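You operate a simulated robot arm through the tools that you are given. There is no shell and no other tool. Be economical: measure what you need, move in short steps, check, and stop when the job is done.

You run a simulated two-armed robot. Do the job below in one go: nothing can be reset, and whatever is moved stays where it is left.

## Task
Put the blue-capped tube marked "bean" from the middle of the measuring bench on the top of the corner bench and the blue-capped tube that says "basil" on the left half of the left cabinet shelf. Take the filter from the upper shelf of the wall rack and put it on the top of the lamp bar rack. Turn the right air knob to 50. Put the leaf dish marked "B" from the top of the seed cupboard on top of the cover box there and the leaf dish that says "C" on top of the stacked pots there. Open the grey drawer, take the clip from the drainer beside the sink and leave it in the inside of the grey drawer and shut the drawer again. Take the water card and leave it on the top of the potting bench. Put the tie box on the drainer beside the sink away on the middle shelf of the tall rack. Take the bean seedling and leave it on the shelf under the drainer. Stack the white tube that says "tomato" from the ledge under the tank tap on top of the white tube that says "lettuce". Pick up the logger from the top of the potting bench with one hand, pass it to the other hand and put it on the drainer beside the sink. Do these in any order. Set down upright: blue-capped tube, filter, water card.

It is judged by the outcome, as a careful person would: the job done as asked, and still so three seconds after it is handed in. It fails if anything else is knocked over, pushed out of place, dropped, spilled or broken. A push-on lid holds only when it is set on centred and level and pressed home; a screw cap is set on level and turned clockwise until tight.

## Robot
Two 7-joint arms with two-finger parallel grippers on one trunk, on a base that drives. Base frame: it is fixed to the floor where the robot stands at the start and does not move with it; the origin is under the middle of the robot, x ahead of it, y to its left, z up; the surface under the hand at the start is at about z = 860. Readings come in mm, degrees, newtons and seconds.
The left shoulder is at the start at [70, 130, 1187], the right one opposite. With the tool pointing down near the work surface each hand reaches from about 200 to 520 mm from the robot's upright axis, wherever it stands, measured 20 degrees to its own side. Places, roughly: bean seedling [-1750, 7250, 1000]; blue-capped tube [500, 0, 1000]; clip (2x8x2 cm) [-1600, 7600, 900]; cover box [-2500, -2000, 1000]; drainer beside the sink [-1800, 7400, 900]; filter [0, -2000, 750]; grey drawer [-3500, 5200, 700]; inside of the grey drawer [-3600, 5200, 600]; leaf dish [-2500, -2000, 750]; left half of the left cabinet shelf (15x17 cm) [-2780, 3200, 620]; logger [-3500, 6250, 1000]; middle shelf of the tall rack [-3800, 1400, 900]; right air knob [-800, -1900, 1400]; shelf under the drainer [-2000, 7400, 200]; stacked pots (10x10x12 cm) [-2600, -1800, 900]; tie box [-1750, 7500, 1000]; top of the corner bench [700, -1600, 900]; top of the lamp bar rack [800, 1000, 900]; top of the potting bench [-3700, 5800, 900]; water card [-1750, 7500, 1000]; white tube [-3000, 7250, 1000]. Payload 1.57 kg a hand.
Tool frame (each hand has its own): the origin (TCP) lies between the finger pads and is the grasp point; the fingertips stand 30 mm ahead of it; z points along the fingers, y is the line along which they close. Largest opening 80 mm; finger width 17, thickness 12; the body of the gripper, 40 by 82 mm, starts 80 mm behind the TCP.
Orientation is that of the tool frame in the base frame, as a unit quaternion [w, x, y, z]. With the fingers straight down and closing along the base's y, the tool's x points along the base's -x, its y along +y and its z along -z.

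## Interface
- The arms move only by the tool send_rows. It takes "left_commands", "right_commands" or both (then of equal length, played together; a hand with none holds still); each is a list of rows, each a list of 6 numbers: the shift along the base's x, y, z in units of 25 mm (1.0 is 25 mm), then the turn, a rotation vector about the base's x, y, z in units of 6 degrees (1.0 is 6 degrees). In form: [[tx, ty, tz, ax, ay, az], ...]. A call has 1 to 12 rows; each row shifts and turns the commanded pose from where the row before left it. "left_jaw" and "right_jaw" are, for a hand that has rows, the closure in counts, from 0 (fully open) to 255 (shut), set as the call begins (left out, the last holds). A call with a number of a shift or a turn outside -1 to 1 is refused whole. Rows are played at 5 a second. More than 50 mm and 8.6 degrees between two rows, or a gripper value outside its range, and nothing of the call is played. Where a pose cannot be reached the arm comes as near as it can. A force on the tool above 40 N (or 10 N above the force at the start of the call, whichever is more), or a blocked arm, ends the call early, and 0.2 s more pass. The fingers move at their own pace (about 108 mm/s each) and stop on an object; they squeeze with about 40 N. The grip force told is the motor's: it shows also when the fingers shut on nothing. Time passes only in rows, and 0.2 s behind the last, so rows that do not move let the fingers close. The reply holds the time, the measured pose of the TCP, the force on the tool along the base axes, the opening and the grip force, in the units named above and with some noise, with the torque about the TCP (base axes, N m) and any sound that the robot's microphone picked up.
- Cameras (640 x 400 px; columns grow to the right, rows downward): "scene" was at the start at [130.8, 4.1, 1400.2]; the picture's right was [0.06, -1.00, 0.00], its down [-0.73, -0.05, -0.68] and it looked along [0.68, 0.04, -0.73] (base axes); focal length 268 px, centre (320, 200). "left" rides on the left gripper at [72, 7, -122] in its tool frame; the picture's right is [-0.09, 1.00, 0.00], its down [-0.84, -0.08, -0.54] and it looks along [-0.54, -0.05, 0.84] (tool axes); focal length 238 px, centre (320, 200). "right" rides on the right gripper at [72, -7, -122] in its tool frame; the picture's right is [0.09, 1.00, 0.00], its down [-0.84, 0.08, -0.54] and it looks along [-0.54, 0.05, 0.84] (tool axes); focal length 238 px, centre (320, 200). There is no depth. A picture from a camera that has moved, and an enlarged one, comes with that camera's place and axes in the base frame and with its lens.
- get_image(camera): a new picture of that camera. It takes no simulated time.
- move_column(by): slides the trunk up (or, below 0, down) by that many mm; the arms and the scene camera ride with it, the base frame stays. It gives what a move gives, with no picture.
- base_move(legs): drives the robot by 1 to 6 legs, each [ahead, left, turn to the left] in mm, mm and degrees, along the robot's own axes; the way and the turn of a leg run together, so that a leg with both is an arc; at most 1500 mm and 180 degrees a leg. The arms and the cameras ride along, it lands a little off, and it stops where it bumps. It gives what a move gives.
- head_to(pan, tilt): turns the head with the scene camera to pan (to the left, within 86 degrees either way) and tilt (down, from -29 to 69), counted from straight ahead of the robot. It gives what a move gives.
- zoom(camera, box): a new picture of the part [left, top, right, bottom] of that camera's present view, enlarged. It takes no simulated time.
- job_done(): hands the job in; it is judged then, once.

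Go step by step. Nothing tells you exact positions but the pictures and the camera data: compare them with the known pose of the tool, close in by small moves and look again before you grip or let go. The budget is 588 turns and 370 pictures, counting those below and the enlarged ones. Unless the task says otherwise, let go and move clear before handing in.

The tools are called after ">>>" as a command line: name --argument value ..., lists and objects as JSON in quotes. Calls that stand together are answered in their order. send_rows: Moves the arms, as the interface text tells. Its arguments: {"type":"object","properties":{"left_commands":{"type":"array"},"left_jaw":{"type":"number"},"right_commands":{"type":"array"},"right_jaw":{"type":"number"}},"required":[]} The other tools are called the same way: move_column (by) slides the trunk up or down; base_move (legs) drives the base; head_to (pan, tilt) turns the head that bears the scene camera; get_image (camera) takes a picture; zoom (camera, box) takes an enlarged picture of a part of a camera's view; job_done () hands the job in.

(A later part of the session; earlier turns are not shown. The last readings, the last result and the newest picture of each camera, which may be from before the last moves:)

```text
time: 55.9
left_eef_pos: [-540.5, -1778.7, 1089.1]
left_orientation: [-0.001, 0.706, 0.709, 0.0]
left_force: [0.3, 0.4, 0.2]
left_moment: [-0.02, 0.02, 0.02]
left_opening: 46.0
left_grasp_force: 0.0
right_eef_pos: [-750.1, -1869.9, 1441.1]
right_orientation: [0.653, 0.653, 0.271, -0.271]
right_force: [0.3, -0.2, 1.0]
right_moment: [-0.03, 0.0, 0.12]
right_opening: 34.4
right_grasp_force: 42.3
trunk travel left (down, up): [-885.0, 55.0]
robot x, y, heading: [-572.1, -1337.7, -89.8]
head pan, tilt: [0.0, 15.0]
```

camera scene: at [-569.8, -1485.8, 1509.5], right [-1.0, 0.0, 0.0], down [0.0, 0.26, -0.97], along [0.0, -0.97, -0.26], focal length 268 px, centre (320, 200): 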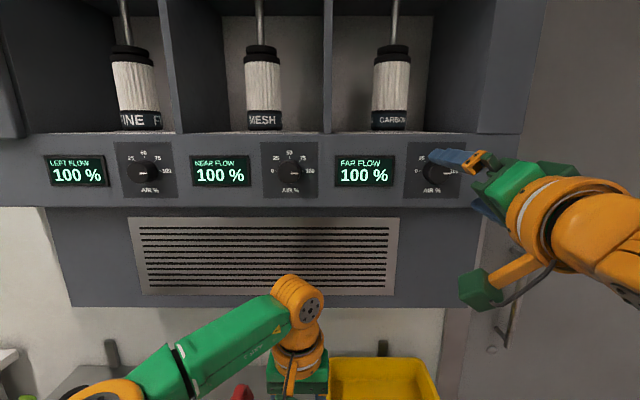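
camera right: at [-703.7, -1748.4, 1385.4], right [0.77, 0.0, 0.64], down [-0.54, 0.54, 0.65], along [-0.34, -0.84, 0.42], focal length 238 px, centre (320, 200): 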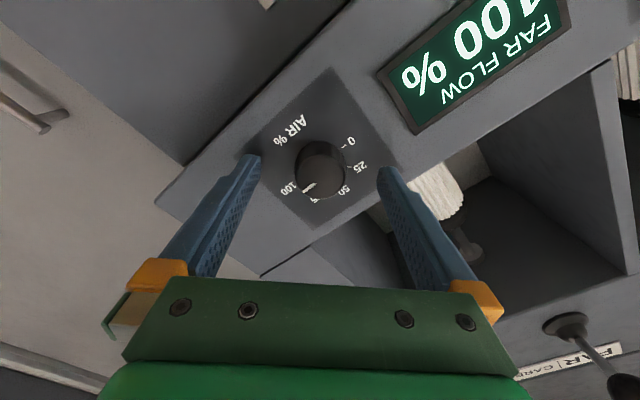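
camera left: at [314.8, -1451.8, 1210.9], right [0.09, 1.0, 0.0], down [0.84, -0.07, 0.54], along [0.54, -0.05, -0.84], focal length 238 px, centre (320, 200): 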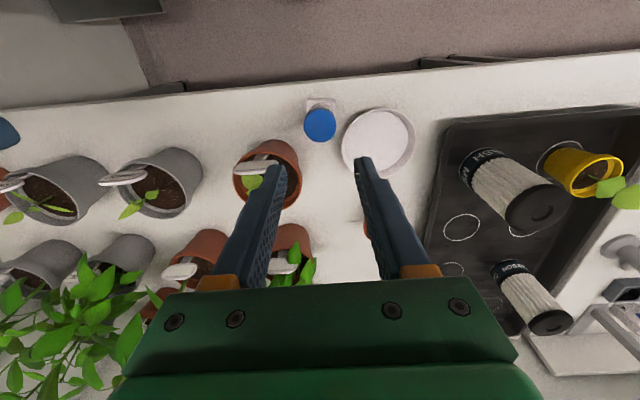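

Gripped at 34 mm with almost no side force. I turn +60° first, then check.

>>> send_rows --right_commands '[[0, 0, 0, 0, 1, 0], [0, 0, 0, 0, 1, 0], [0, 0, 0, 0, 1, 0], [0, 0, 0, 0, 1, 0], [0, 0, 0, 0, 1, 0], [0, 0, 0, 0, 1, 0], [0, 0, 0, 0, 1, 0], [0, 0, 0, 0, 1, 0], [0, 0, 0, 0, 1, 0], [0, 0, 0, 0, 1, 0], [0, 0, 0, 0, 0, 0]]'

>>> zoom --camera "scene" --box '[320, 130, 480, 230]'

```text
time: 58.3
left_eef_pos: [-540.2, -1779.1, 1088.3]
left_orientation: [0.0, 0.705, 0.709, 0.0]
left_force: [-0.1, -0.4, 0.3]
left_moment: [-0.02, 0.0, -0.03]
left_opening: 46.1
left_grasp_force: 0.1
right_eef_pos: [-751.3, -1870.0, 1441.0]
right_orientation: [0.43, 0.43, 0.562, -0.561]
right_force: [-0.4, 2.6, -5.8]
right_moment: [0.25, 0.0, 0.0]
right_opening: 34.3
right_grasp_force: 41.5
trunk travel left (down, up): [-885.0, 55.0]
robot x, y, heading: [-571.0, -1342.7, -89.8]
head pan, tilt: [0.0, 15.0]
```

```text
4.00 times, centred on (400, 180) of scene
camera zoom: at [-570.8, -1486.3, 1509.4], right [-1.0, 0.0, 0.0], down [0.0, 0.26, -0.97], along [0.0, -0.97, -0.26], focal length 1072 px, centre (0, 280)
```

zoom: 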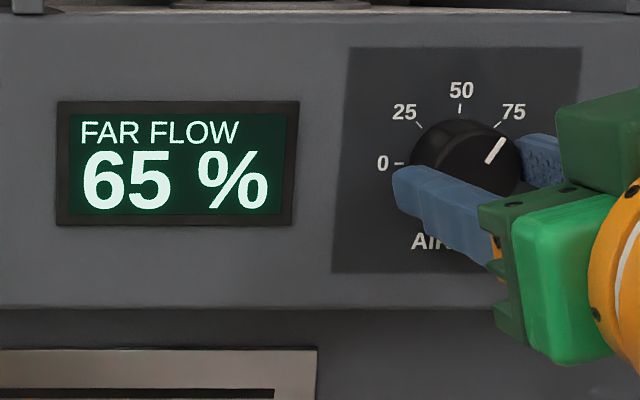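

It reads 65%, so I turn about 26° more.

>>> send_rows --right_commands '[[0, 0, 0, 0, 1, 0], [0, 0, 0, 0, 1, 0], [0, 0, 0, 0, 1, 0], [0, 0, 0, 0, 1, 0], [0, 0, 0, 0, 0.5, 0], [0, 0, 0, 0, 0, 0]]'

>>> zoom --camera "scene" --box '[320, 130, 480, 230]'

```text
time: 59.7
left_eef_pos: [-541.4, -1779.1, 1087.6]
left_orientation: [0.001, 0.705, 0.709, 0.001]
left_force: [-0.1, -0.1, -0.4]
left_moment: [0.01, -0.04, -0.01]
left_opening: 45.8
left_grasp_force: 0.1
right_eef_pos: [-751.0, -1869.2, 1441.7]
right_orientation: [0.287, 0.286, 0.647, -0.646]
right_force: [-0.7, 1.0, -3.3]
right_moment: [0.08, 0.02, 0.02]
right_opening: 34.2
right_grasp_force: 41.2
trunk travel left (down, up): [-885.0, 55.0]
robot x, y, heading: [-568.3, -1339.9, -89.8]
head pan, tilt: [0.0, 15.0]
```

```text
4.00 times, centred on (400, 180) of scene
camera zoom: at [-571.2, -1486.3, 1509.5], right [-1.0, 0.0, 0.0], down [0.0, 0.26, -0.97], along [0.0, -0.97, -0.26], focal length 1072 px, centre (0, 280)
```

zoom: 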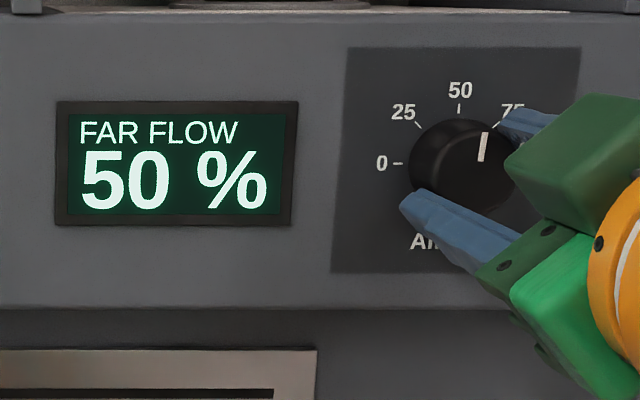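

50%. I open and withdraw straight back.

>>> send_rows --right_commands '[[0, 0, 0, 0, 0, 0], [0, 0, 0, 0, 0, 0], [0, 0.5, 0, 0, 0, 0], [0, 1, 0, 0, 0, 0], [0, 1, 0, 0, 0, 0], [0, 1, 0, 0, 0, 0], [0, 1, 0, 0, 0, 0], [0, 1, 0, 0, 0, 0], [0, 1, 0, 0, 0, 0]]' --right_jaw 0

>>> zoom --camera "scene" --box '[320, 130, 480, 230]'

```text
time: 61.7
left_eef_pos: [-538.6, -1777.0, 1089.4]
left_orientation: [0.0, 0.705, 0.709, 0.0]
left_force: [0.1, -0.6, 0.3]
left_moment: [-0.02, 0.04, 0.04]
left_opening: 45.9
left_grasp_force: 0.1
right_eef_pos: [-750.6, -1706.7, 1442.1]
right_orientation: [-0.286, -0.287, -0.646, 0.647]
right_force: [0.0, 0.5, -0.1]
right_moment: [-0.01, 0.01, 0.02]
right_opening: 80.1
right_grasp_force: 0.0
trunk travel left (down, up): [-885.0, 55.0]
robot x, y, heading: [-572.2, -1341.6, -89.9]
head pan, tilt: [0.0, 15.0]
```

```text
4.00 times, centred on (400, 180) of scene
camera zoom: at [-569.8, -1484.7, 1509.6], right [-1.0, 0.0, 0.0], down [0.0, 0.26, -0.97], along [0.0, -0.97, -0.26], focal length 1072 px, centre (0, 280)
```

zoom: 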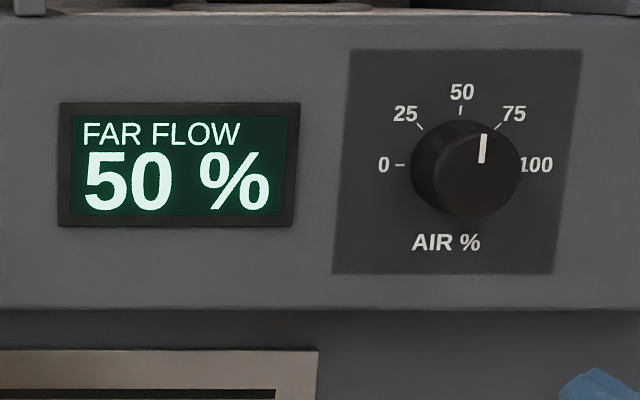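

The knob is done. I back off, restore the right hand to pointing down, and go look at the wall rack shelf.

>>> base_move --legs '[[-300, 0, 0], [0, 450, 0]]'

>>> send_rows --right_commands '[[0, 0, -1, 0, -1, 0], [0, 0, -1, 0, -1, 0], [0, 0, -1, 0, -1, 0], [0, 0, -1, 0, -1, 0], [0, 0, -1, 0, -1, 0], [0, 0, -1, 0, -1, 0], [0, 0, -1, 0, -0.93, 0], [0, 0, 0, 1, 0, 0], [0, 0, 0, 1, 0, 0], [0, 0, 0, 1, 0, 0], [0, 0, 0, 1, 0, 0]]'

>>> send_rows --right_commands '[[0, 0.4, -1, 1, 0, 0], [0, 0.4, -1, 1, 0, 0], [0, 0.3, -1, 1, 0, 0], [0, 0, -1, 1, 0, 0], [0, 0, -1, 1, 0, 0], [0, 0, -1, 1, 0, 0], [0, 0, -1, 1, 0, 0], [0, 0, 0, 1, 0, 0], [0, 0, 0, 1, 0, 0], [0, 0, 0, 1, 0, 0], [0, 0, 0, 1, 0, 0]]'

>>> head_to --pan 0 --tilt 30

>>> get_image --camera "scene"

```text
time: 66.1
left_eef_pos: [-92.6, -1476.5, 1089.3]
left_orientation: [0.001, 0.707, 0.707, 0.0]
left_force: [0.1, 0.4, -0.1]
left_moment: [0.03, -0.01, 0.01]
left_opening: 46.2
left_grasp_force: 0.0
right_eef_pos: [-303.1, -1404.4, 1441.5]
right_orientation: [-0.285, -0.289, -0.646, 0.647]
right_force: [0.1, -0.3, -0.7]
right_moment: [0.04, 0.01, 0.01]
right_opening: 79.7
right_grasp_force: 0.0
trunk travel left (down, up): [-885.0, 55.0]
robot x, y, heading: [-122.0, -1041.1, -89.8]
head pan, tilt: [0.0, 15.0]
```

```text
time: 68.5
left_eef_pos: [-91.6, -1478.1, 1088.3]
left_orientation: [0.0, 0.707, 0.707, 0.0]
left_force: [0.4, -0.2, 0.2]
left_moment: [0.0, 0.01, -0.01]
left_opening: 46.2
left_grasp_force: 0.0
right_eef_pos: [-298.8, -1469.3, 1333.4]
right_orientation: [0.381, 0.591, 0.598, -0.385]
right_force: [-0.7, -0.1, 0.4]
right_moment: [-0.01, -0.04, 0.02]
right_opening: 80.1
right_grasp_force: 0.1
right hand out of reach, approached as far as the arm can: row 2, 3, 4, 5, 6, 7
trunk travel left (down, up): [-885.0, 55.0]
robot x, y, heading: [-121.9, -1042.7, -90.2]
head pan, tilt: [0.0, 15.0]
```

```text
time: 70.9
left_eef_pos: [-90.0, -1477.4, 1089.1]
left_orientation: [0.001, 0.707, 0.707, 0.0]
left_force: [-0.3, 0.5, -0.2]
left_moment: [-0.02, -0.02, 0.0]
left_opening: 46.2
left_grasp_force: 0.1
right_eef_pos: [-300.0, -1442.0, 1159.5]
right_orientation: [-0.003, 0.703, 0.711, 0.001]
right_force: [-0.6, 0.2, 0.4]
right_moment: [0.02, -0.02, 0.06]
right_opening: 80.0
right_grasp_force: 0.1
trunk travel left (down, up): [-885.0, 55.0]
robot x, y, heading: [-121.2, -1040.8, -89.7]
head pan, tilt: [0.0, 15.0]
```

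```text
time: 71.7
left_eef_pos: [-91.2, -1477.5, 1089.1]
left_orientation: [0.0, 0.707, 0.707, 0.0]
left_force: [0.3, 0.2, 0.1]
left_moment: [-0.02, -0.01, 0.01]
left_opening: 46.5
left_grasp_force: 0.0
right_eef_pos: [-300.1, -1442.6, 1159.1]
right_orientation: [-0.003, 0.704, 0.711, 0.0]
right_force: [0.5, -0.8, 0.6]
right_moment: [-0.01, 0.01, -0.01]
right_opening: 79.9
right_grasp_force: 0.0
trunk travel left (down, up): [-885.0, 55.0]
robot x, y, heading: [-125.7, -1040.2, -90.0]
head pan, tilt: [0.0, 30.0]
```

```text
332 pictures are left
camera scene: at [-119.9, -1181.5, 1485.4], right [-1.0, 0.0, 0.0], down [0.0, 0.5, -0.87], along [0.0, -0.87, -0.5], focal length 268 px, centre (320, 200)
```

scene: 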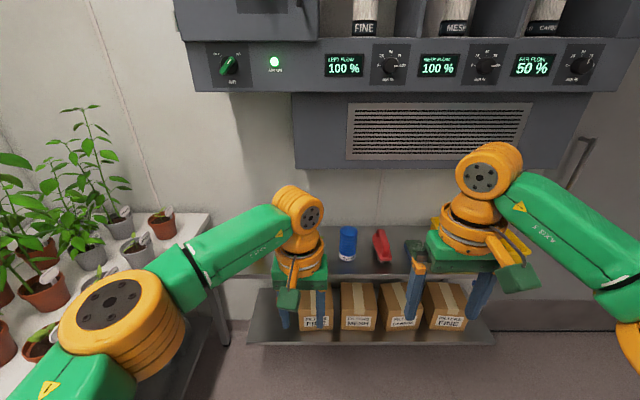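

The filter is behind the left arm, near x=65. I move the left hand up and aside and look.

>>> send_rows --left_commands '[[-1, 1, 0, 0, 0, 0], [-1, 1, 0, 0, 0, 0], [-1, 1, 0, 0, 0, 0], [-1, 1, 0, 0, 0, 0], [0, 0, 0, 0, 0, 0]]' --left_jaw 0

>>> head_to --pan 12 --tilt 35

>>> get_image --camera "scene"

```text
time: 72.9
left_eef_pos: [-190.6, -1377.2, 1088.6]
left_orientation: [0.0, 0.707, 0.707, 0.0]
left_force: [0.3, -0.5, 0.2]
left_moment: [0.02, 0.02, 0.0]
left_opening: 79.8
left_grasp_force: 0.1
right_eef_pos: [-299.8, -1441.6, 1159.1]
right_orientation: [-0.001, 0.704, 0.71, 0.0]
right_force: [0.8, 0.4, 0.1]
right_moment: [0.0, -0.03, -0.01]
right_opening: 80.1
right_grasp_force: 0.0
trunk travel left (down, up): [-885.0, 55.0]
robot x, y, heading: [-121.6, -1040.8, -90.0]
head pan, tilt: [0.0, 30.0]
```

```text
time: 73.6
left_eef_pos: [-191.5, -1377.3, 1088.6]
left_orientation: [0.0, 0.707, 0.707, 0.0]
left_force: [0.2, 0.0, -0.6]
left_moment: [0.01, 0.02, 0.0]
left_opening: 80.0
left_grasp_force: 0.1
right_eef_pos: [-300.4, -1443.1, 1159.6]
right_orientation: [-0.002, 0.703, 0.711, 0.001]
right_force: [-0.4, 0.0, 0.1]
right_moment: [0.02, -0.01, 0.01]
right_opening: 80.0
right_grasp_force: 0.1
trunk travel left (down, up): [-885.0, 55.0]
robot x, y, heading: [-120.3, -1038.8, -90.1]
head pan, tilt: [12.0, 35.0]
```

```text
331 pictures are left
camera scene: at [-101.4, -1177.3, 1477.5], right [-0.98, -0.21, 0.0], down [-0.12, 0.56, -0.82], along [0.17, -0.8, -0.57], focal length 268 px, centre (320, 200)
```

scene: 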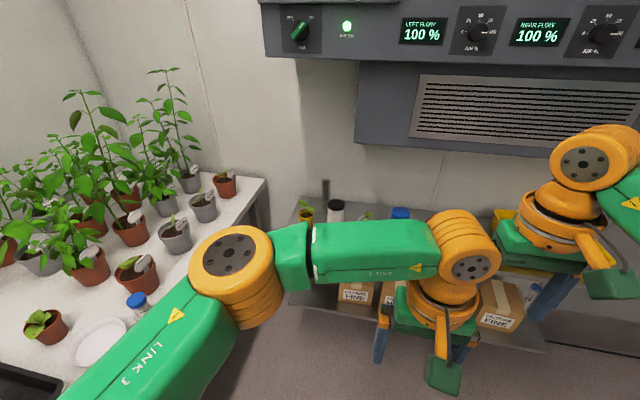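

The arm hides it again, so I bring the left hand out toward (60,-1480) and use its camera.

>>> send_rows --left_commands '[[1, 0, 0, 0, 0, 0], [1, 0, 0, 0, 0, 0], [1, 0, 0, 0, 0, 0], [1, 0, 0, 0, 0, 0], [1, 0, 0, 0, 0, 0], [1, 0, 0, 0, 0, 0], [1, 0, 0, 0, 0, 0], [1, 0, 0, 0, 0, 0], [1, 0, 0, 0, 0, 0], [1, 0, 0, 0, 0, 0], [0, 0, 0, 0, 0, 0]]' --left_jaw 0

>>> base_move --legs '[[200, 0, 0]]'

>>> get_image --camera "left"

>>> get_image --camera "scene"

```text
time: 76.0
left_eef_pos: [59.4, -1376.9, 1089.3]
left_orientation: [0.0, 0.707, 0.707, 0.0]
left_force: [0.5, 0.8, -0.5]
left_moment: [-0.01, -0.02, 0.02]
left_opening: 79.8
left_grasp_force: 0.1
right_eef_pos: [-299.6, -1442.4, 1160.1]
right_orientation: [-0.001, 0.703, 0.711, 0.001]
right_force: [-0.1, 0.0, -0.1]
right_moment: [-0.01, -0.01, -0.01]
right_opening: 80.0
right_grasp_force: 0.1
trunk travel left (down, up): [-885.0, 55.0]
robot x, y, heading: [-121.5, -1038.8, -90.1]
head pan, tilt: [12.0, 35.0]
```

```text
time: 77.6
left_eef_pos: [59.4, -1573.7, 1090.1]
left_orientation: [0.001, 0.706, 0.708, -0.002]
left_force: [0.6, -0.2, 0.4]
left_moment: [-0.05, 0.0, -0.03]
left_opening: 80.0
left_grasp_force: 0.0
right_eef_pos: [-299.9, -1639.2, 1160.0]
right_orientation: [-0.001, 0.703, 0.711, -0.002]
right_force: [0.2, 0.2, -0.7]
right_moment: [-0.01, -0.01, -0.02]
right_opening: 80.0
right_grasp_force: 0.0
trunk travel left (down, up): [-885.0, 55.0]
robot x, y, heading: [-120.7, -1237.3, -89.7]
head pan, tilt: [12.0, 35.0]
```

```text
330 pictures are left
camera left: at [66.1, -1502.7, 1212.0], right [1.0, -0.09, 0.0], down [-0.08, -0.84, 0.54], along [-0.05, -0.54, -0.84], focal length 238 px, centre (320, 200)
```

left: 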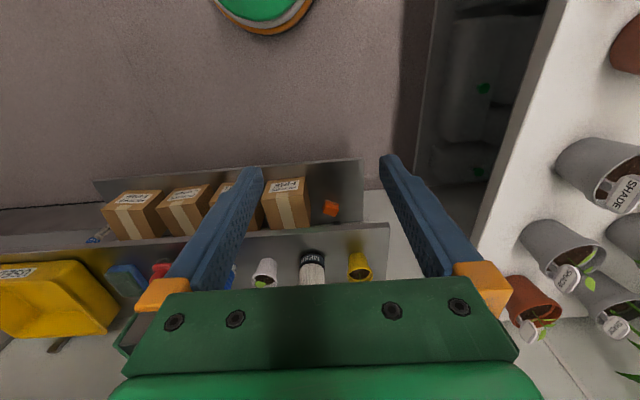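

```text
329 pictures are left
camera scene: at [-101.2, -1372.0, 1478.0], right [-0.98, -0.21, 0.0], down [-0.12, 0.56, -0.82], along [0.17, -0.8, -0.57], focal length 268 px, centre (320, 200)
```

scene: 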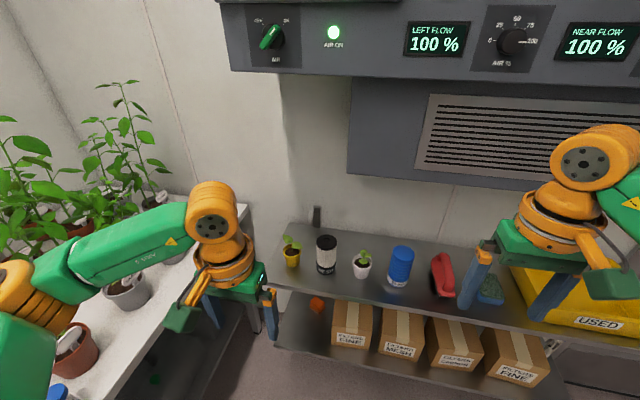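

The filter stands on the upper shelf between the yellow pot and the white pot. I zoom in to measure it.

>>> zoom --camera "scene" --box '[270, 220, 390, 295]'

>>> zoom --camera "left" --box '[230, 200, 410, 300]'

```text
5.33 times, centred on (330, 258) of scene
camera zoom: at [-101.2, -1372.0, 1478.0], right [-0.98, -0.21, 0.0], down [-0.12, 0.56, -0.82], along [0.17, -0.8, -0.57], focal length 1429 px, centre (267, -107)
```

zoom: 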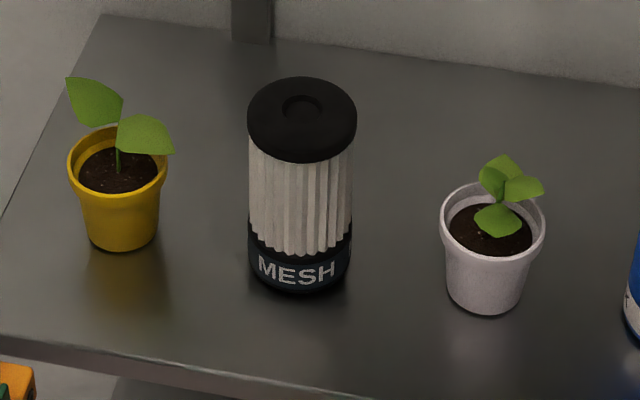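

```text
3.56 times, centred on (320, 250) of left
camera zoom: at [66.1, -1502.7, 1212.0], right [1.0, -0.09, 0.0], down [-0.08, -0.84, 0.54], along [-0.05, -0.54, -0.84], focal length 848 px, centre (320, 22)
```

zoom: 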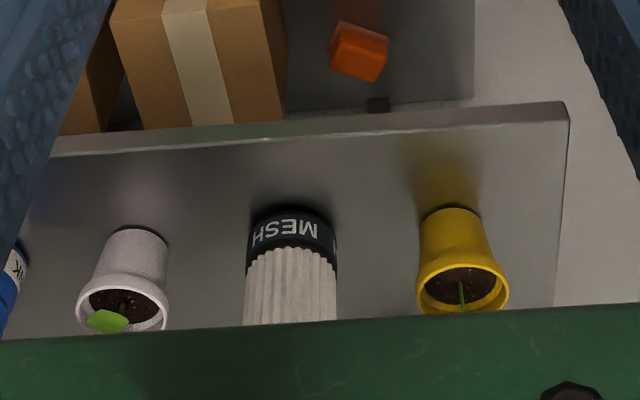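

The filter is about 62 mm wide, centred near (6,-2001), standing z 741–867. I'll grip it horizontally from the front, so I tilt the left hand forward and tuck the right hand up and back.

>>> send_rows --left_commands '[[-0.2, 0, 0, -1, 0, 0], [-0.2, 0, 0, -1, 0, 0], [-0.2, 0, 0, -1, 0, 0], [-0.2, 0, 0, -1, 0, 0], [-0.2, 0, 0, -1, 0, 0], [-0.2, 0, 0, -1, 0, 0], [-0.2, 0, 0, -1, 0, 0], [-0.2, 0, 0, -1, 0, 0], [-0.2, 0, 0, -1, 0, 0], [-0.2, 0, 0, -1, 0, 0], [-0.1, 0, 0, -1, 0, 0], [0, 0, 0, -1, 0, 0]]' --right_commands '[[0, 0.6, 0.8, 0, 0, 0], [0, 0.6, 0.8, 0, 0, 0], [0, 0.6, 0.8, 0, 0, 0], [0, 0.6, 0.8, 0, 0, 0], [0, 0.6, 0.8, 0, 0, 0], [0, 0.6, 0.8, 0, 0, 0], [0, 0.6, 0.8, 0, 0, 0], [0, 0, 0, 0, 0, 0], [0, 0, 0, 0, 0, 0], [0, 0, 0, 0, 0, 0], [0, 0, 0, 0, 0, 0], [0, 0, 0, 0, 0, 0]]'

>>> send_rows --left_commands '[[0, 0, 0, -1, 0, 0], [0, 0, 0, -1, 0, 0], [0, 0, 0, -1, 0, 0], [0, 0, 0, 0, 0, 0]]'

>>> move_column --by -270

>>> get_image --camera "scene"

>>> get_image --camera "left"

```text
time: 80.2
left_eef_pos: [-26.8, -1635.8, 1086.0]
left_orientation: [0.393, 0.586, 0.579, -0.409]
left_force: [0.1, -0.9, 0.6]
left_moment: [-0.02, 0.0, 0.0]
left_opening: 79.8
left_grasp_force: 0.1
left hand out of reach, approached as far as the arm can: row 5, 6, 7, 8, 9, 10, 11
right_eef_pos: [-301.4, -1536.8, 1298.8]
right_orientation: [-0.001, 0.702, 0.712, 0.002]
right_force: [0.2, 0.4, -0.3]
right_moment: [0.0, -0.04, 0.0]
right_opening: 80.1
right_grasp_force: 0.1
trunk travel left (down, up): [-885.0, 55.0]
robot x, y, heading: [-122.9, -1241.4, -89.8]
head pan, tilt: [12.0, 35.0]
```

```text
time: 81.2
left_eef_pos: [-58.4, -1652.8, 1110.1]
left_orientation: [0.477, 0.518, 0.509, -0.495]
left_force: [0.1, 1.2, 0.8]
left_moment: [0.01, -0.01, -0.02]
left_opening: 80.2
left_grasp_force: 0.0
left hand out of reach, approached as far as the arm can: row 1, 2, 3
right_eef_pos: [-299.6, -1537.0, 1299.2]
right_orientation: [-0.001, 0.703, 0.712, 0.0]
right_force: [0.0, 0.2, 0.1]
right_moment: [0.01, -0.01, -0.01]
right_opening: 80.2
right_grasp_force: 0.0
trunk travel left (down, up): [-885.0, 55.0]
robot x, y, heading: [-121.3, -1240.8, -90.2]
head pan, tilt: [12.0, 35.0]
```

```text
time: 84.0
left_eef_pos: [-58.8, -1654.0, 839.2]
left_orientation: [0.477, 0.518, 0.51, -0.494]
left_force: [0.0, -0.4, -0.2]
left_moment: [-0.01, -0.02, -0.01]
left_opening: 80.0
left_grasp_force: 0.0
right_eef_pos: [-300.1, -1537.3, 1029.6]
right_orientation: [-0.001, 0.703, 0.712, 0.0]
right_force: [-0.2, 0.3, 0.7]
right_moment: [0.0, 0.02, 0.0]
right_opening: 80.1
right_grasp_force: 0.1
trunk travel left (down, up): [-615.0, 325.0]
robot x, y, heading: [-118.7, -1238.4, -90.1]
head pan, tilt: [12.0, 35.0]
```

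```text
326 pictures are left
camera scene: at [-101.2, -1376.7, 1207.5], right [-0.98, -0.21, 0.0], down [-0.12, 0.56, -0.82], along [0.17, -0.8, -0.57], focal length 268 px, centre (320, 200)
```

scene: 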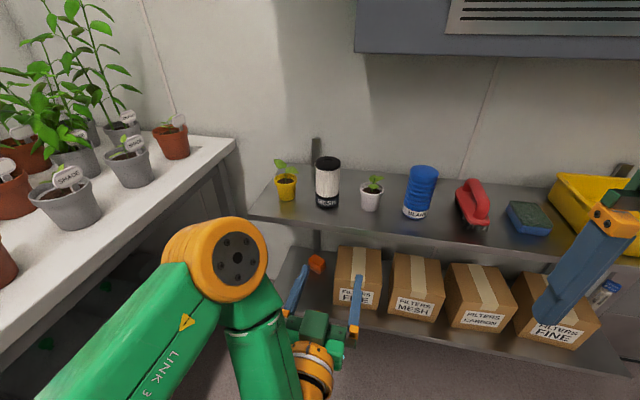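

```text
325 pictures are left
camera left: at [-49.4, -1528.8, 775.2], right [1.0, -0.03, 0.08], down [-0.06, 0.5, 0.87], along [-0.07, -0.87, 0.49], focal length 238 px, centre (320, 200)
```

left: 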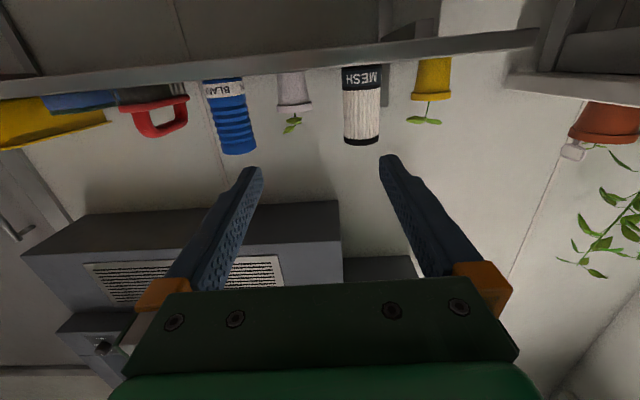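

The hand needs to be further out to hold level. I extend it a little and check the pose.

>>> send_rows --left_commands '[[0, -1, 0, 0, 0, 0], [0, -1, 0, 0, 0, 0], [0, -1, 0, 0, 0, 0], [0, -1, 0, 0, 0, 0], [0, 0, 0, 0, 0, 0]]'

```text
time: 85.2
left_eef_pos: [-79.4, -1746.0, 854.2]
left_orientation: [0.478, 0.518, 0.511, -0.492]
left_force: [-0.1, 0.0, 0.1]
left_moment: [0.02, 0.02, 0.01]
left_opening: 80.2
left_grasp_force: 0.1
left hand out of reach, approached as far as the arm can: row 1, 2, 3, 4
right_eef_pos: [-301.0, -1535.0, 1029.9]
right_orientation: [-0.002, 0.703, 0.712, 0.0]
right_force: [-0.2, 0.5, 0.3]
right_moment: [0.04, 0.0, -0.03]
right_opening: 80.1
right_grasp_force: 0.1
trunk travel left (down, up): [-615.0, 325.0]
robot x, y, heading: [-122.8, -1239.2, -89.9]
head pan, tilt: [12.0, 35.0]
```

The arm is near a joint limit in this low pose. I lower the trunk and raise the hand relative to the shoulder, moving it outward too.

>>> move_column --by -180

>>> send_rows --left_commands '[[0.6, 0, 1, 0, 0, 0], [0.6, 0, 1, 0, 0, 0], [0.6, 0, 1, 0, 0, 0], [0.6, 0, 1, 0, 0, 0], [0.6, 0, 1, -0.3, 0, 0], [0.5, 0, 0.5, -0.3, 0, 0], [0.5, 0, 0, 0, 0, 0], [0, 0, 0, 0, 0, 0]]'

>>> get_image --camera "scene"

```text
time: 87.2
left_eef_pos: [-78.8, -1746.0, 674.4]
left_orientation: [0.479, 0.517, 0.512, -0.492]
left_force: [0.1, 0.7, -0.9]
left_moment: [0.01, 0.03, -0.03]
left_opening: 80.0
left_grasp_force: 0.0
right_eef_pos: [-300.1, -1536.3, 849.2]
right_orientation: [-0.002, 0.703, 0.711, 0.001]
right_force: [0.3, 0.5, 0.3]
right_moment: [0.02, -0.01, 0.0]
right_opening: 79.9
right_grasp_force: 0.1
trunk travel left (down, up): [-435.0, 505.0]
robot x, y, heading: [-119.5, -1236.6, -89.9]
head pan, tilt: [12.0, 35.0]
```

```text
time: 89.0
left_eef_pos: [1.6, -1742.2, 827.0]
left_orientation: [-0.494, -0.502, -0.498, 0.506]
left_force: [-0.2, 0.1, 0.2]
left_moment: [0.01, 0.04, 0.02]
left_opening: 80.0
left_grasp_force: 0.1
left hand out of reach, approached as far as the arm can: row 5, 6, 7
right_eef_pos: [-299.7, -1538.2, 848.5]
right_orientation: [-0.002, 0.703, 0.712, 0.001]
right_force: [-0.4, 0.4, -0.4]
right_moment: [0.02, -0.01, 0.01]
right_opening: 79.9
right_grasp_force: 0.0
trunk travel left (down, up): [-435.0, 505.0]
robot x, y, heading: [-121.7, -1240.4, -90.2]
head pan, tilt: [12.0, 35.0]
```

```text
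324 pictures are left
camera scene: at [-101.3, -1376.8, 1027.5], right [-0.98, -0.21, 0.0], down [-0.12, 0.56, -0.82], along [0.17, -0.8, -0.57], focal length 268 px, centre (320, 200)
```

scene: 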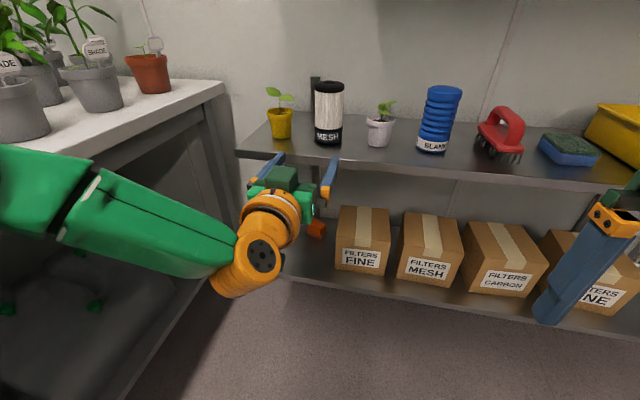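

The hand is now level at (2,-1742,827). I check with its camera.

>>> get_image --camera "left"

>>> zoom --camera "scene" --box '[240, 70, 400, 170]'

```text
323 pictures are left
camera left: at [9.6, -1621.8, 754.7], right [1.0, -0.01, 0.09], down [-0.06, 0.54, 0.84], along [-0.06, -0.84, 0.54], focal length 238 px, centre (320, 200)
```

left: 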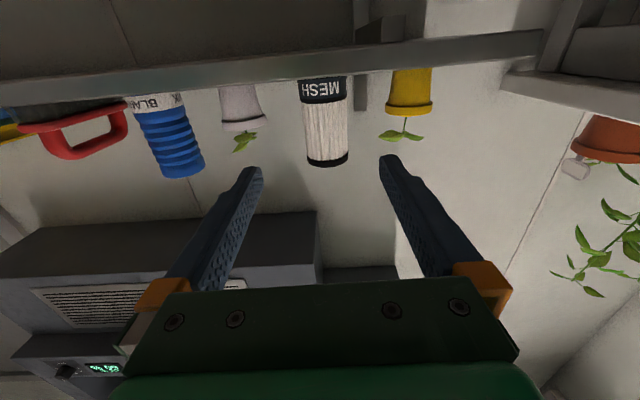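

```text
4.00 times, centred on (320, 120) of scene
camera zoom: at [-101.3, -1376.8, 1027.5], right [-0.98, -0.21, 0.0], down [-0.12, 0.56, -0.82], along [0.17, -0.8, -0.57], focal length 1072 px, centre (320, 520)
```

zoom: 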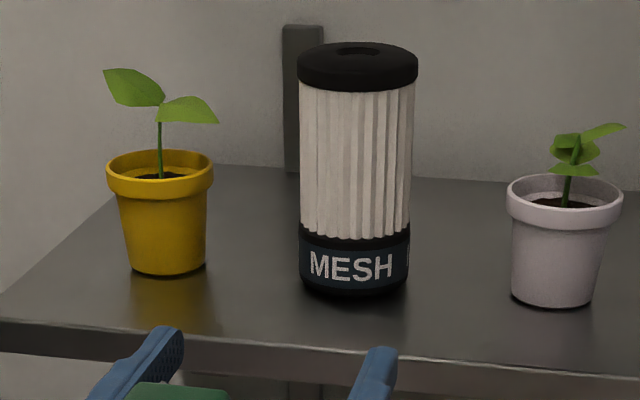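

Refined: shelf at z≈786, filter 786–896, centre near (4,-1975). I raise the trunk 20 mm and drive forward in two stages.

>>> move_column --by 20

>>> base_move --legs '[[130, 0, 0]]'

>>> get_image --camera "left"

>>> get_image --camera "scene"

```text
time: 89.6
left_eef_pos: [1.7, -1741.9, 846.2]
left_orientation: [-0.494, -0.502, -0.498, 0.506]
left_force: [-1.2, -0.3, -0.9]
left_moment: [0.05, -0.03, 0.01]
left_opening: 80.3
left_grasp_force: 0.1
right_eef_pos: [-299.9, -1537.0, 869.1]
right_orientation: [-0.002, 0.703, 0.711, 0.0]
right_force: [1.4, -0.2, 0.3]
right_moment: [-0.01, 0.01, -0.01]
right_opening: 80.0
right_grasp_force: 0.1
trunk travel left (down, up): [-455.0, 485.0]
robot x, y, heading: [-123.2, -1241.8, -90.1]
head pan, tilt: [12.0, 35.0]
```

```text
time: 90.9
left_eef_pos: [2.2, -1873.6, 845.6]
left_orientation: [-0.494, -0.503, -0.498, 0.506]
left_force: [-0.1, -0.2, -0.1]
left_moment: [0.0, -0.02, 0.01]
left_opening: 80.0
left_grasp_force: 0.0
right_eef_pos: [-299.0, -1668.0, 868.9]
right_orientation: [-0.002, 0.703, 0.711, 0.001]
right_force: [0.0, -1.6, 0.5]
right_moment: [-0.01, 0.01, 0.02]
right_opening: 80.0
right_grasp_force: 0.1
trunk travel left (down, up): [-455.0, 485.0]
robot x, y, heading: [-120.2, -1368.1, -89.7]
head pan, tilt: [12.0, 35.0]
```

```text
321 pictures are left
camera left: at [9.5, -1752.7, 774.5], right [1.0, -0.02, 0.08], down [-0.06, 0.54, 0.84], along [-0.06, -0.84, 0.54], focal length 238 px, centre (320, 200)
```

left: 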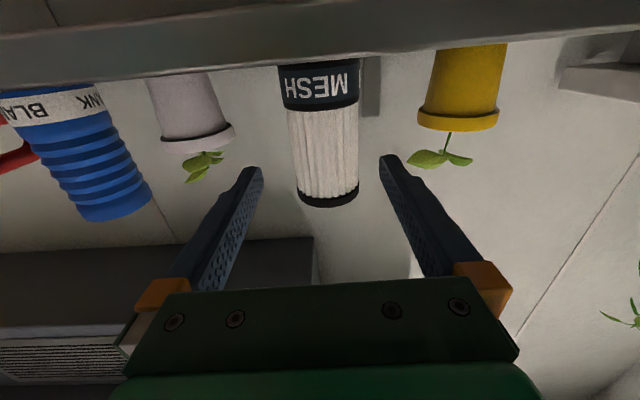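

```text
320 pictures are left
camera scene: at [-101.1, -1507.6, 1047.5], right [-0.98, -0.21, 0.0], down [-0.12, 0.56, -0.82], along [0.17, -0.8, -0.57], focal length 268 px, centre (320, 200)
```

scene: 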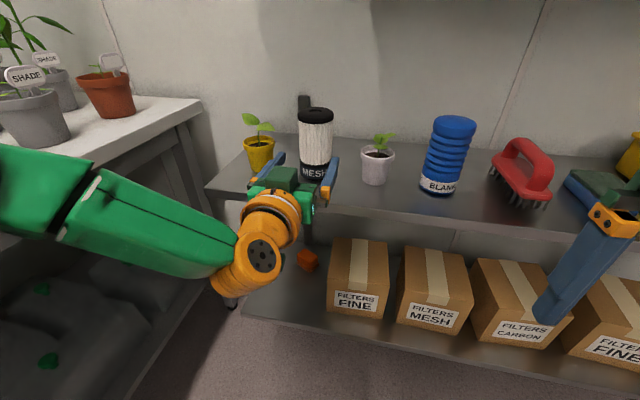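

The filter is centred between the fingers. I drive the last 100 mm.

>>> base_move --legs '[[100, 0, 0]]'

>>> get_image --camera "left"

>>> get_image --camera "scene"

```text
time: 92.1
left_eef_pos: [1.8, -1972.7, 844.9]
left_orientation: [-0.495, -0.502, -0.498, 0.505]
left_force: [0.4, 0.9, -0.5]
left_moment: [-0.02, 0.0, -0.01]
left_opening: 80.1
left_grasp_force: 0.1
right_eef_pos: [-299.9, -1767.8, 868.5]
right_orientation: [-0.002, 0.703, 0.711, 0.001]
right_force: [1.0, -0.1, 0.2]
right_moment: [0.01, 0.0, -0.03]
right_opening: 80.0
right_grasp_force: 0.0
trunk travel left (down, up): [-455.0, 485.0]
robot x, y, heading: [-122.9, -1470.5, -89.8]
head pan, tilt: [12.0, 35.0]
```

```text
319 pictures are left
camera left: at [9.6, -1852.7, 774.6], right [1.0, -0.02, 0.09], down [-0.06, 0.54, 0.84], along [-0.06, -0.84, 0.54], focal length 238 px, centre (320, 200)
```

left: 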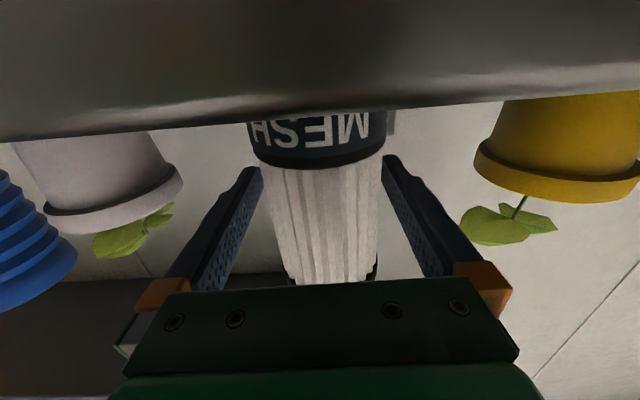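

```text
318 pictures are left
camera scene: at [-101.0, -1607.5, 1047.5], right [-0.98, -0.21, 0.0], down [-0.12, 0.56, -0.82], along [0.17, -0.8, -0.57], focal length 268 px, centre (320, 200)
```

scene: 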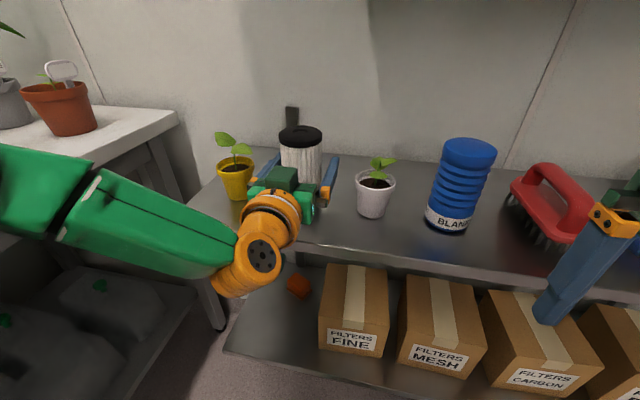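

It is nicely centred. I close and lift slightly.

>>> send_rows --left_commands '[[0, 0, 0, 0, 0, 0], [0, 0, 0, 0, 0, 0], [0, 0, 0, 0, 0, 0]]' --left_jaw 255

>>> move_column --by 60

>>> get_image --camera "scene"

```text
time: 92.9
left_eef_pos: [1.5, -1973.4, 845.2]
left_orientation: [-0.493, -0.502, -0.498, 0.506]
left_force: [-0.5, 0.1, 0.0]
left_moment: [-0.03, -0.01, -0.03]
left_opening: 62.7
left_grasp_force: 39.7
right_eef_pos: [-300.9, -1766.7, 867.8]
right_orientation: [-0.002, 0.703, 0.711, 0.0]
right_force: [0.1, -0.4, -0.7]
right_moment: [0.04, -0.05, 0.03]
right_opening: 79.8
right_grasp_force: 0.1
trunk travel left (down, up): [-455.0, 485.0]
robot x, y, heading: [-121.2, -1471.2, -89.7]
head pan, tilt: [12.0, 35.0]
```

```text
time: 93.9
left_eef_pos: [1.3, -1974.1, 905.9]
left_orientation: [-0.494, -0.502, -0.499, 0.505]
left_force: [0.1, -0.7, -2.2]
left_moment: [-0.05, 0.03, -0.01]
left_opening: 62.5
left_grasp_force: 39.7
right_eef_pos: [-299.2, -1766.9, 929.2]
right_orientation: [-0.002, 0.703, 0.711, 0.0]
right_force: [0.4, -0.2, 0.1]
right_moment: [0.02, 0.02, 0.01]
right_opening: 80.1
right_grasp_force: 0.0
trunk travel left (down, up): [-515.0, 425.0]
robot x, y, heading: [-115.6, -1470.6, -89.9]
head pan, tilt: [12.0, 35.0]
```

```text
317 pictures are left
camera scene: at [-100.9, -1607.9, 1107.5], right [-0.98, -0.21, 0.0], down [-0.12, 0.56, -0.82], along [0.17, -0.8, -0.57], focal length 268 px, centre (320, 200)
```

scene: 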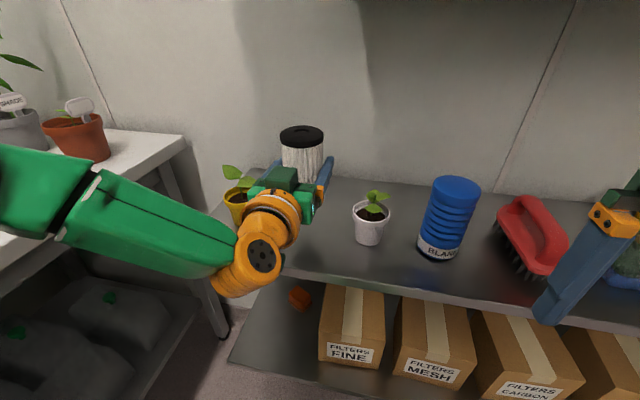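

Filter lifted. I back out, move clear, turn to face +x, and strafe to the lamp bar rack.

>>> base_move --legs '[[-420, 0, 0], [0, -350, 0]]'

>>> move_column --by 200

>>> base_move --legs '[[0, 0, 90], [0, 1400, 0], [0, 480, 0]]'

>>> head_to --pan 0 --tilt 25

>>> get_image --camera "scene"

```text
time: 98.3
left_eef_pos: [-349.0, -1549.8, 906.2]
left_orientation: [-0.494, -0.503, -0.497, 0.506]
left_force: [0.1, -0.8, -1.6]
left_moment: [0.02, 0.03, 0.02]
left_opening: 62.9
left_grasp_force: 40.3
right_eef_pos: [-650.8, -1342.8, 928.6]
right_orientation: [-0.001, 0.705, 0.709, 0.001]
right_force: [0.1, 0.2, 0.1]
right_moment: [-0.02, -0.02, 0.0]
right_opening: 80.0
right_grasp_force: 0.1
trunk travel left (down, up): [-515.0, 425.0]
robot x, y, heading: [-468.4, -1046.9, -90.2]
head pan, tilt: [12.0, 35.0]
```

```text
time: 100.5
left_eef_pos: [-351.1, -1549.1, 1105.5]
left_orientation: [-0.493, -0.504, -0.497, 0.507]
left_force: [-0.8, -0.5, -1.7]
left_moment: [0.0, 0.0, -0.02]
left_opening: 62.7
left_grasp_force: 40.6
right_eef_pos: [-650.8, -1342.0, 1128.4]
right_orientation: [-0.002, 0.705, 0.71, 0.0]
right_force: [0.0, -0.8, 0.7]
right_moment: [0.05, 0.01, -0.01]
right_opening: 80.2
right_grasp_force: 0.0
trunk travel left (down, up): [-715.0, 225.0]
robot x, y, heading: [-471.2, -1042.7, -90.3]
head pan, tilt: [12.0, 35.0]
```

```text
time: 113.8
left_eef_pos: [49.9, 951.6, 1105.3]
left_orientation: [0.707, 0.006, 0.707, -0.012]
left_force: [0.6, 0.1, -1.3]
left_moment: [-0.04, 0.01, 0.01]
left_opening: 62.6
left_grasp_force: 40.1
right_eef_pos: [-159.2, 653.9, 1128.9]
right_orientation: [-0.002, 0.0, 1.0, 0.0]
right_force: [0.2, 0.1, -0.6]
right_moment: [0.02, -0.05, 0.03]
right_opening: 80.0
right_grasp_force: 0.1
trunk travel left (down, up): [-715.0, 225.0]
robot x, y, heading: [-454.9, 835.2, -0.5]
head pan, tilt: [12.0, 35.0]
```

```text
time: 114.5
left_eef_pos: [50.7, 955.3, 1105.9]
left_orientation: [0.707, 0.007, 0.707, -0.012]
left_force: [0.2, -0.2, -1.9]
left_moment: [-0.03, -0.02, -0.01]
left_opening: 62.5
left_grasp_force: 39.8
right_eef_pos: [-158.2, 654.7, 1128.5]
right_orientation: [-0.002, -0.001, 1.0, -0.001]
right_force: [0.1, 0.1, -1.0]
right_moment: [0.0, 0.03, -0.01]
right_opening: 80.2
right_grasp_force: 0.1
trunk travel left (down, up): [-715.0, 225.0]
robot x, y, heading: [-454.4, 838.9, -0.6]
head pan, tilt: [0.0, 25.0]
```

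```text
316 pictures are left
camera scene: at [-310.6, 835.9, 1323.2], right [-0.01, -1.0, 0.0], down [-0.42, 0.0, -0.91], along [0.91, -0.01, -0.42], focal length 268 px, centre (320, 200)
```

scene: 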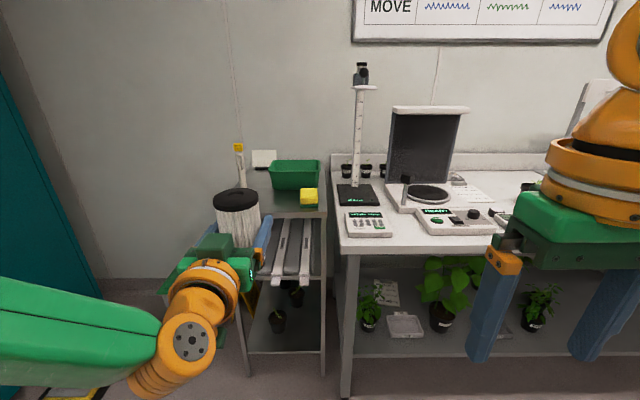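

I zoom in on the lamp bar rack top.

>>> zoom --camera "scene" --box '[200, 130, 360, 230]'

```text
4.00 times, centred on (280, 180) of scene
camera zoom: at [-310.6, 835.9, 1323.2], right [-0.01, -1.0, 0.0], down [-0.42, 0.0, -0.91], along [0.91, -0.01, -0.42], focal length 1072 px, centre (480, 280)
```

zoom: 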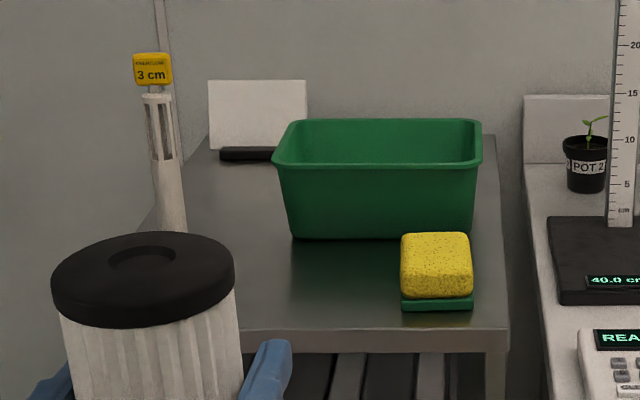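

The front middle of the rack top at about (600,985) is free. I drive there high, then check.

>>> base_move --legs '[[0, 35, 0.6], [540, 0, 0]]'

>>> get_image --camera "scene"

>>> get_image --camera "left"

```text
time: 118.1
left_eef_pos: [580.9, 995.7, 1107.5]
left_orientation: [0.707, 0.003, 0.707, -0.009]
left_force: [-0.3, -0.3, -1.1]
left_moment: [0.02, -0.02, -0.01]
left_opening: 63.0
left_grasp_force: 39.7
right_eef_pos: [376.2, 694.4, 1129.4]
right_orientation: [-0.001, -0.006, 1.0, -0.001]
right_force: [0.7, -0.5, -0.6]
right_moment: [0.0, 0.01, 0.02]
right_opening: 79.9
right_grasp_force: 0.1
trunk travel left (down, up): [-715.0, 225.0]
robot x, y, heading: [78.5, 873.6, 0.2]
head pan, tilt: [0.0, 25.0]
```

```text
314 pictures are left
camera scene: at [222.1, 873.4, 1323.3], right [0.0, -1.0, 0.0], down [-0.42, 0.0, -0.91], along [0.91, 0.0, -0.42], focal length 268 px, centre (320, 200)
```

scene: 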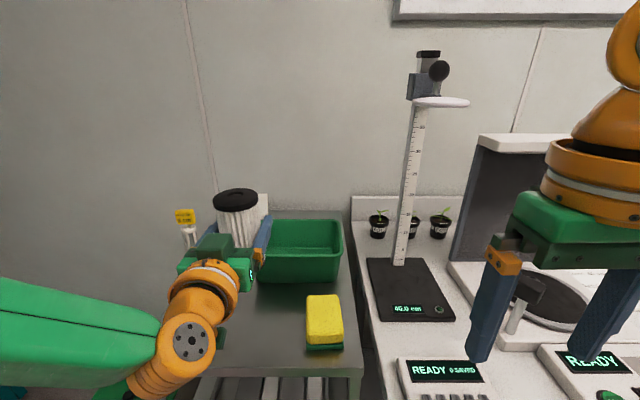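

```text
313 pictures are left
camera left: at [459.8, 1003.1, 1034.8], right [0.01, 1.0, 0.09], down [-0.54, -0.06, 0.84], along [0.84, -0.06, 0.54], focal length 238 px, centre (320, 200)
```

left: 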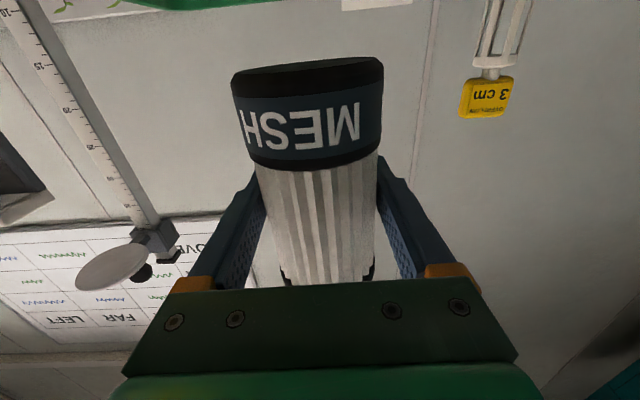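

The position (581,996) is good. I lower with the column.

>>> move_column --by -110

>>> get_image --camera "scene"

>>> get_image --camera "left"

```text
time: 119.5
left_eef_pos: [583.2, 996.7, 996.4]
left_orientation: [0.707, 0.002, 0.707, -0.007]
left_force: [0.6, -0.3, -1.9]
left_moment: [0.03, 0.0, -0.04]
left_opening: 62.6
left_grasp_force: 40.3
right_eef_pos: [376.4, 696.0, 1020.0]
right_orientation: [-0.002, -0.006, 1.0, 0.0]
right_force: [0.1, -0.5, -0.1]
right_moment: [0.0, -0.01, 0.02]
right_opening: 79.8
right_grasp_force: 0.1
trunk travel left (down, up): [-605.0, 335.0]
robot x, y, heading: [79.5, 876.1, 0.2]
head pan, tilt: [0.0, 25.0]
```

```text
312 pictures are left
camera scene: at [223.0, 873.3, 1213.2], right [0.0, -1.0, 0.0], down [-0.42, 0.0, -0.91], along [0.91, 0.0, -0.42], focal length 268 px, centre (320, 200)
```

scene: 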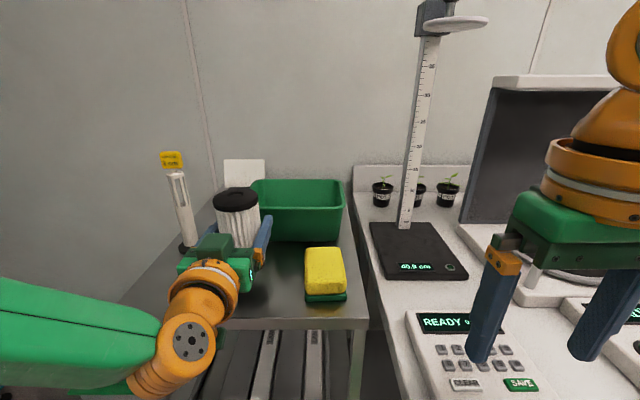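

```text
311 pictures are left
camera left: at [460.5, 1003.1, 924.4], right [0.01, 1.0, 0.09], down [-0.54, -0.06, 0.84], along [0.84, -0.06, 0.54], focal length 238 px, centre (320, 200)
```

left: 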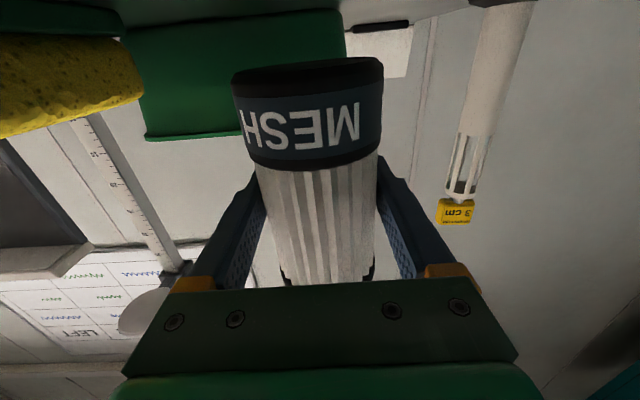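

I lower in small steps, watching the force.

>>> move_column --by -15

>>> zoom --camera "left" --box '[180, 0, 440, 160]'

```text
time: 120.1
left_eef_pos: [581.2, 997.1, 980.4]
left_orientation: [0.707, 0.002, 0.707, -0.008]
left_force: [0.9, 0.4, -2.2]
left_moment: [-0.02, -0.04, 0.02]
left_opening: 62.5
left_grasp_force: 40.2
right_eef_pos: [376.4, 693.8, 1003.4]
right_orientation: [-0.002, -0.006, 1.0, -0.001]
right_force: [-0.4, 0.3, 0.1]
right_moment: [-0.02, -0.02, 0.01]
right_opening: 80.1
right_grasp_force: 0.1
trunk travel left (down, up): [-590.0, 350.0]
robot x, y, heading: [81.2, 871.7, -0.0]
head pan, tilt: [0.0, 25.0]
```

```text
2.46 times, centred on (310, 80) of left
camera zoom: at [460.5, 1003.1, 909.4], right [0.01, 1.0, 0.09], down [-0.54, -0.06, 0.84], along [0.84, -0.06, 0.54], focal length 587 px, centre (345, 495)
```

zoom: 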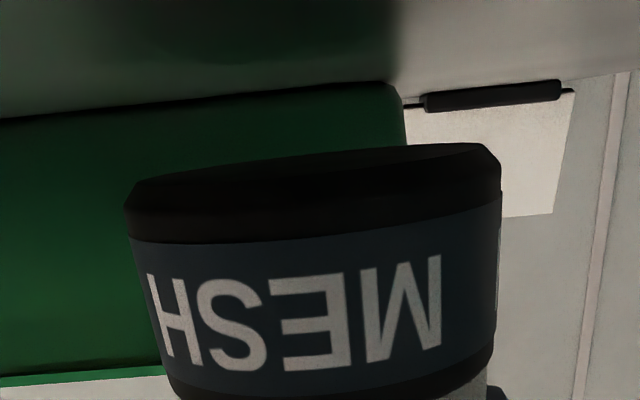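

>>> move_column --by -12

>>> move_column --by -5

```text
time: 120.7
left_eef_pos: [581.7, 996.7, 968.9]
left_orientation: [0.707, 0.002, 0.707, -0.006]
left_force: [0.4, 0.4, -1.6]
left_moment: [0.01, -0.03, 0.03]
left_opening: 62.6
left_grasp_force: 40.2
right_eef_pos: [376.9, 694.3, 992.3]
right_orientation: [-0.002, -0.006, 1.0, -0.002]
right_force: [-0.5, -0.6, 0.5]
right_moment: [0.0, -0.01, -0.04]
right_opening: 80.0
right_grasp_force: 0.2
trunk travel left (down, up): [-578.0, 362.0]
robot x, y, heading: [80.6, 876.0, -0.4]
head pan, tilt: [0.0, 25.0]
```

```text
time: 121.3
left_eef_pos: [581.8, 996.5, 965.2]
left_orientation: [0.709, 0.002, 0.705, -0.008]
left_force: [5.0, 1.9, 11.9]
left_moment: [0.4, 0.05, -0.13]
left_opening: 62.4
left_grasp_force: 40.1
right_eef_pos: [376.0, 695.0, 988.2]
right_orientation: [0.0, -0.006, 1.0, -0.001]
right_force: [0.1, -0.2, -0.5]
right_moment: [-0.01, -0.01, 0.0]
right_opening: 79.9
right_grasp_force: 0.0
trunk travel left (down, up): [-573.0, 367.0]
robot x, y, heading: [81.3, 874.0, 0.2]
head pan, tilt: [0.0, 25.0]
```

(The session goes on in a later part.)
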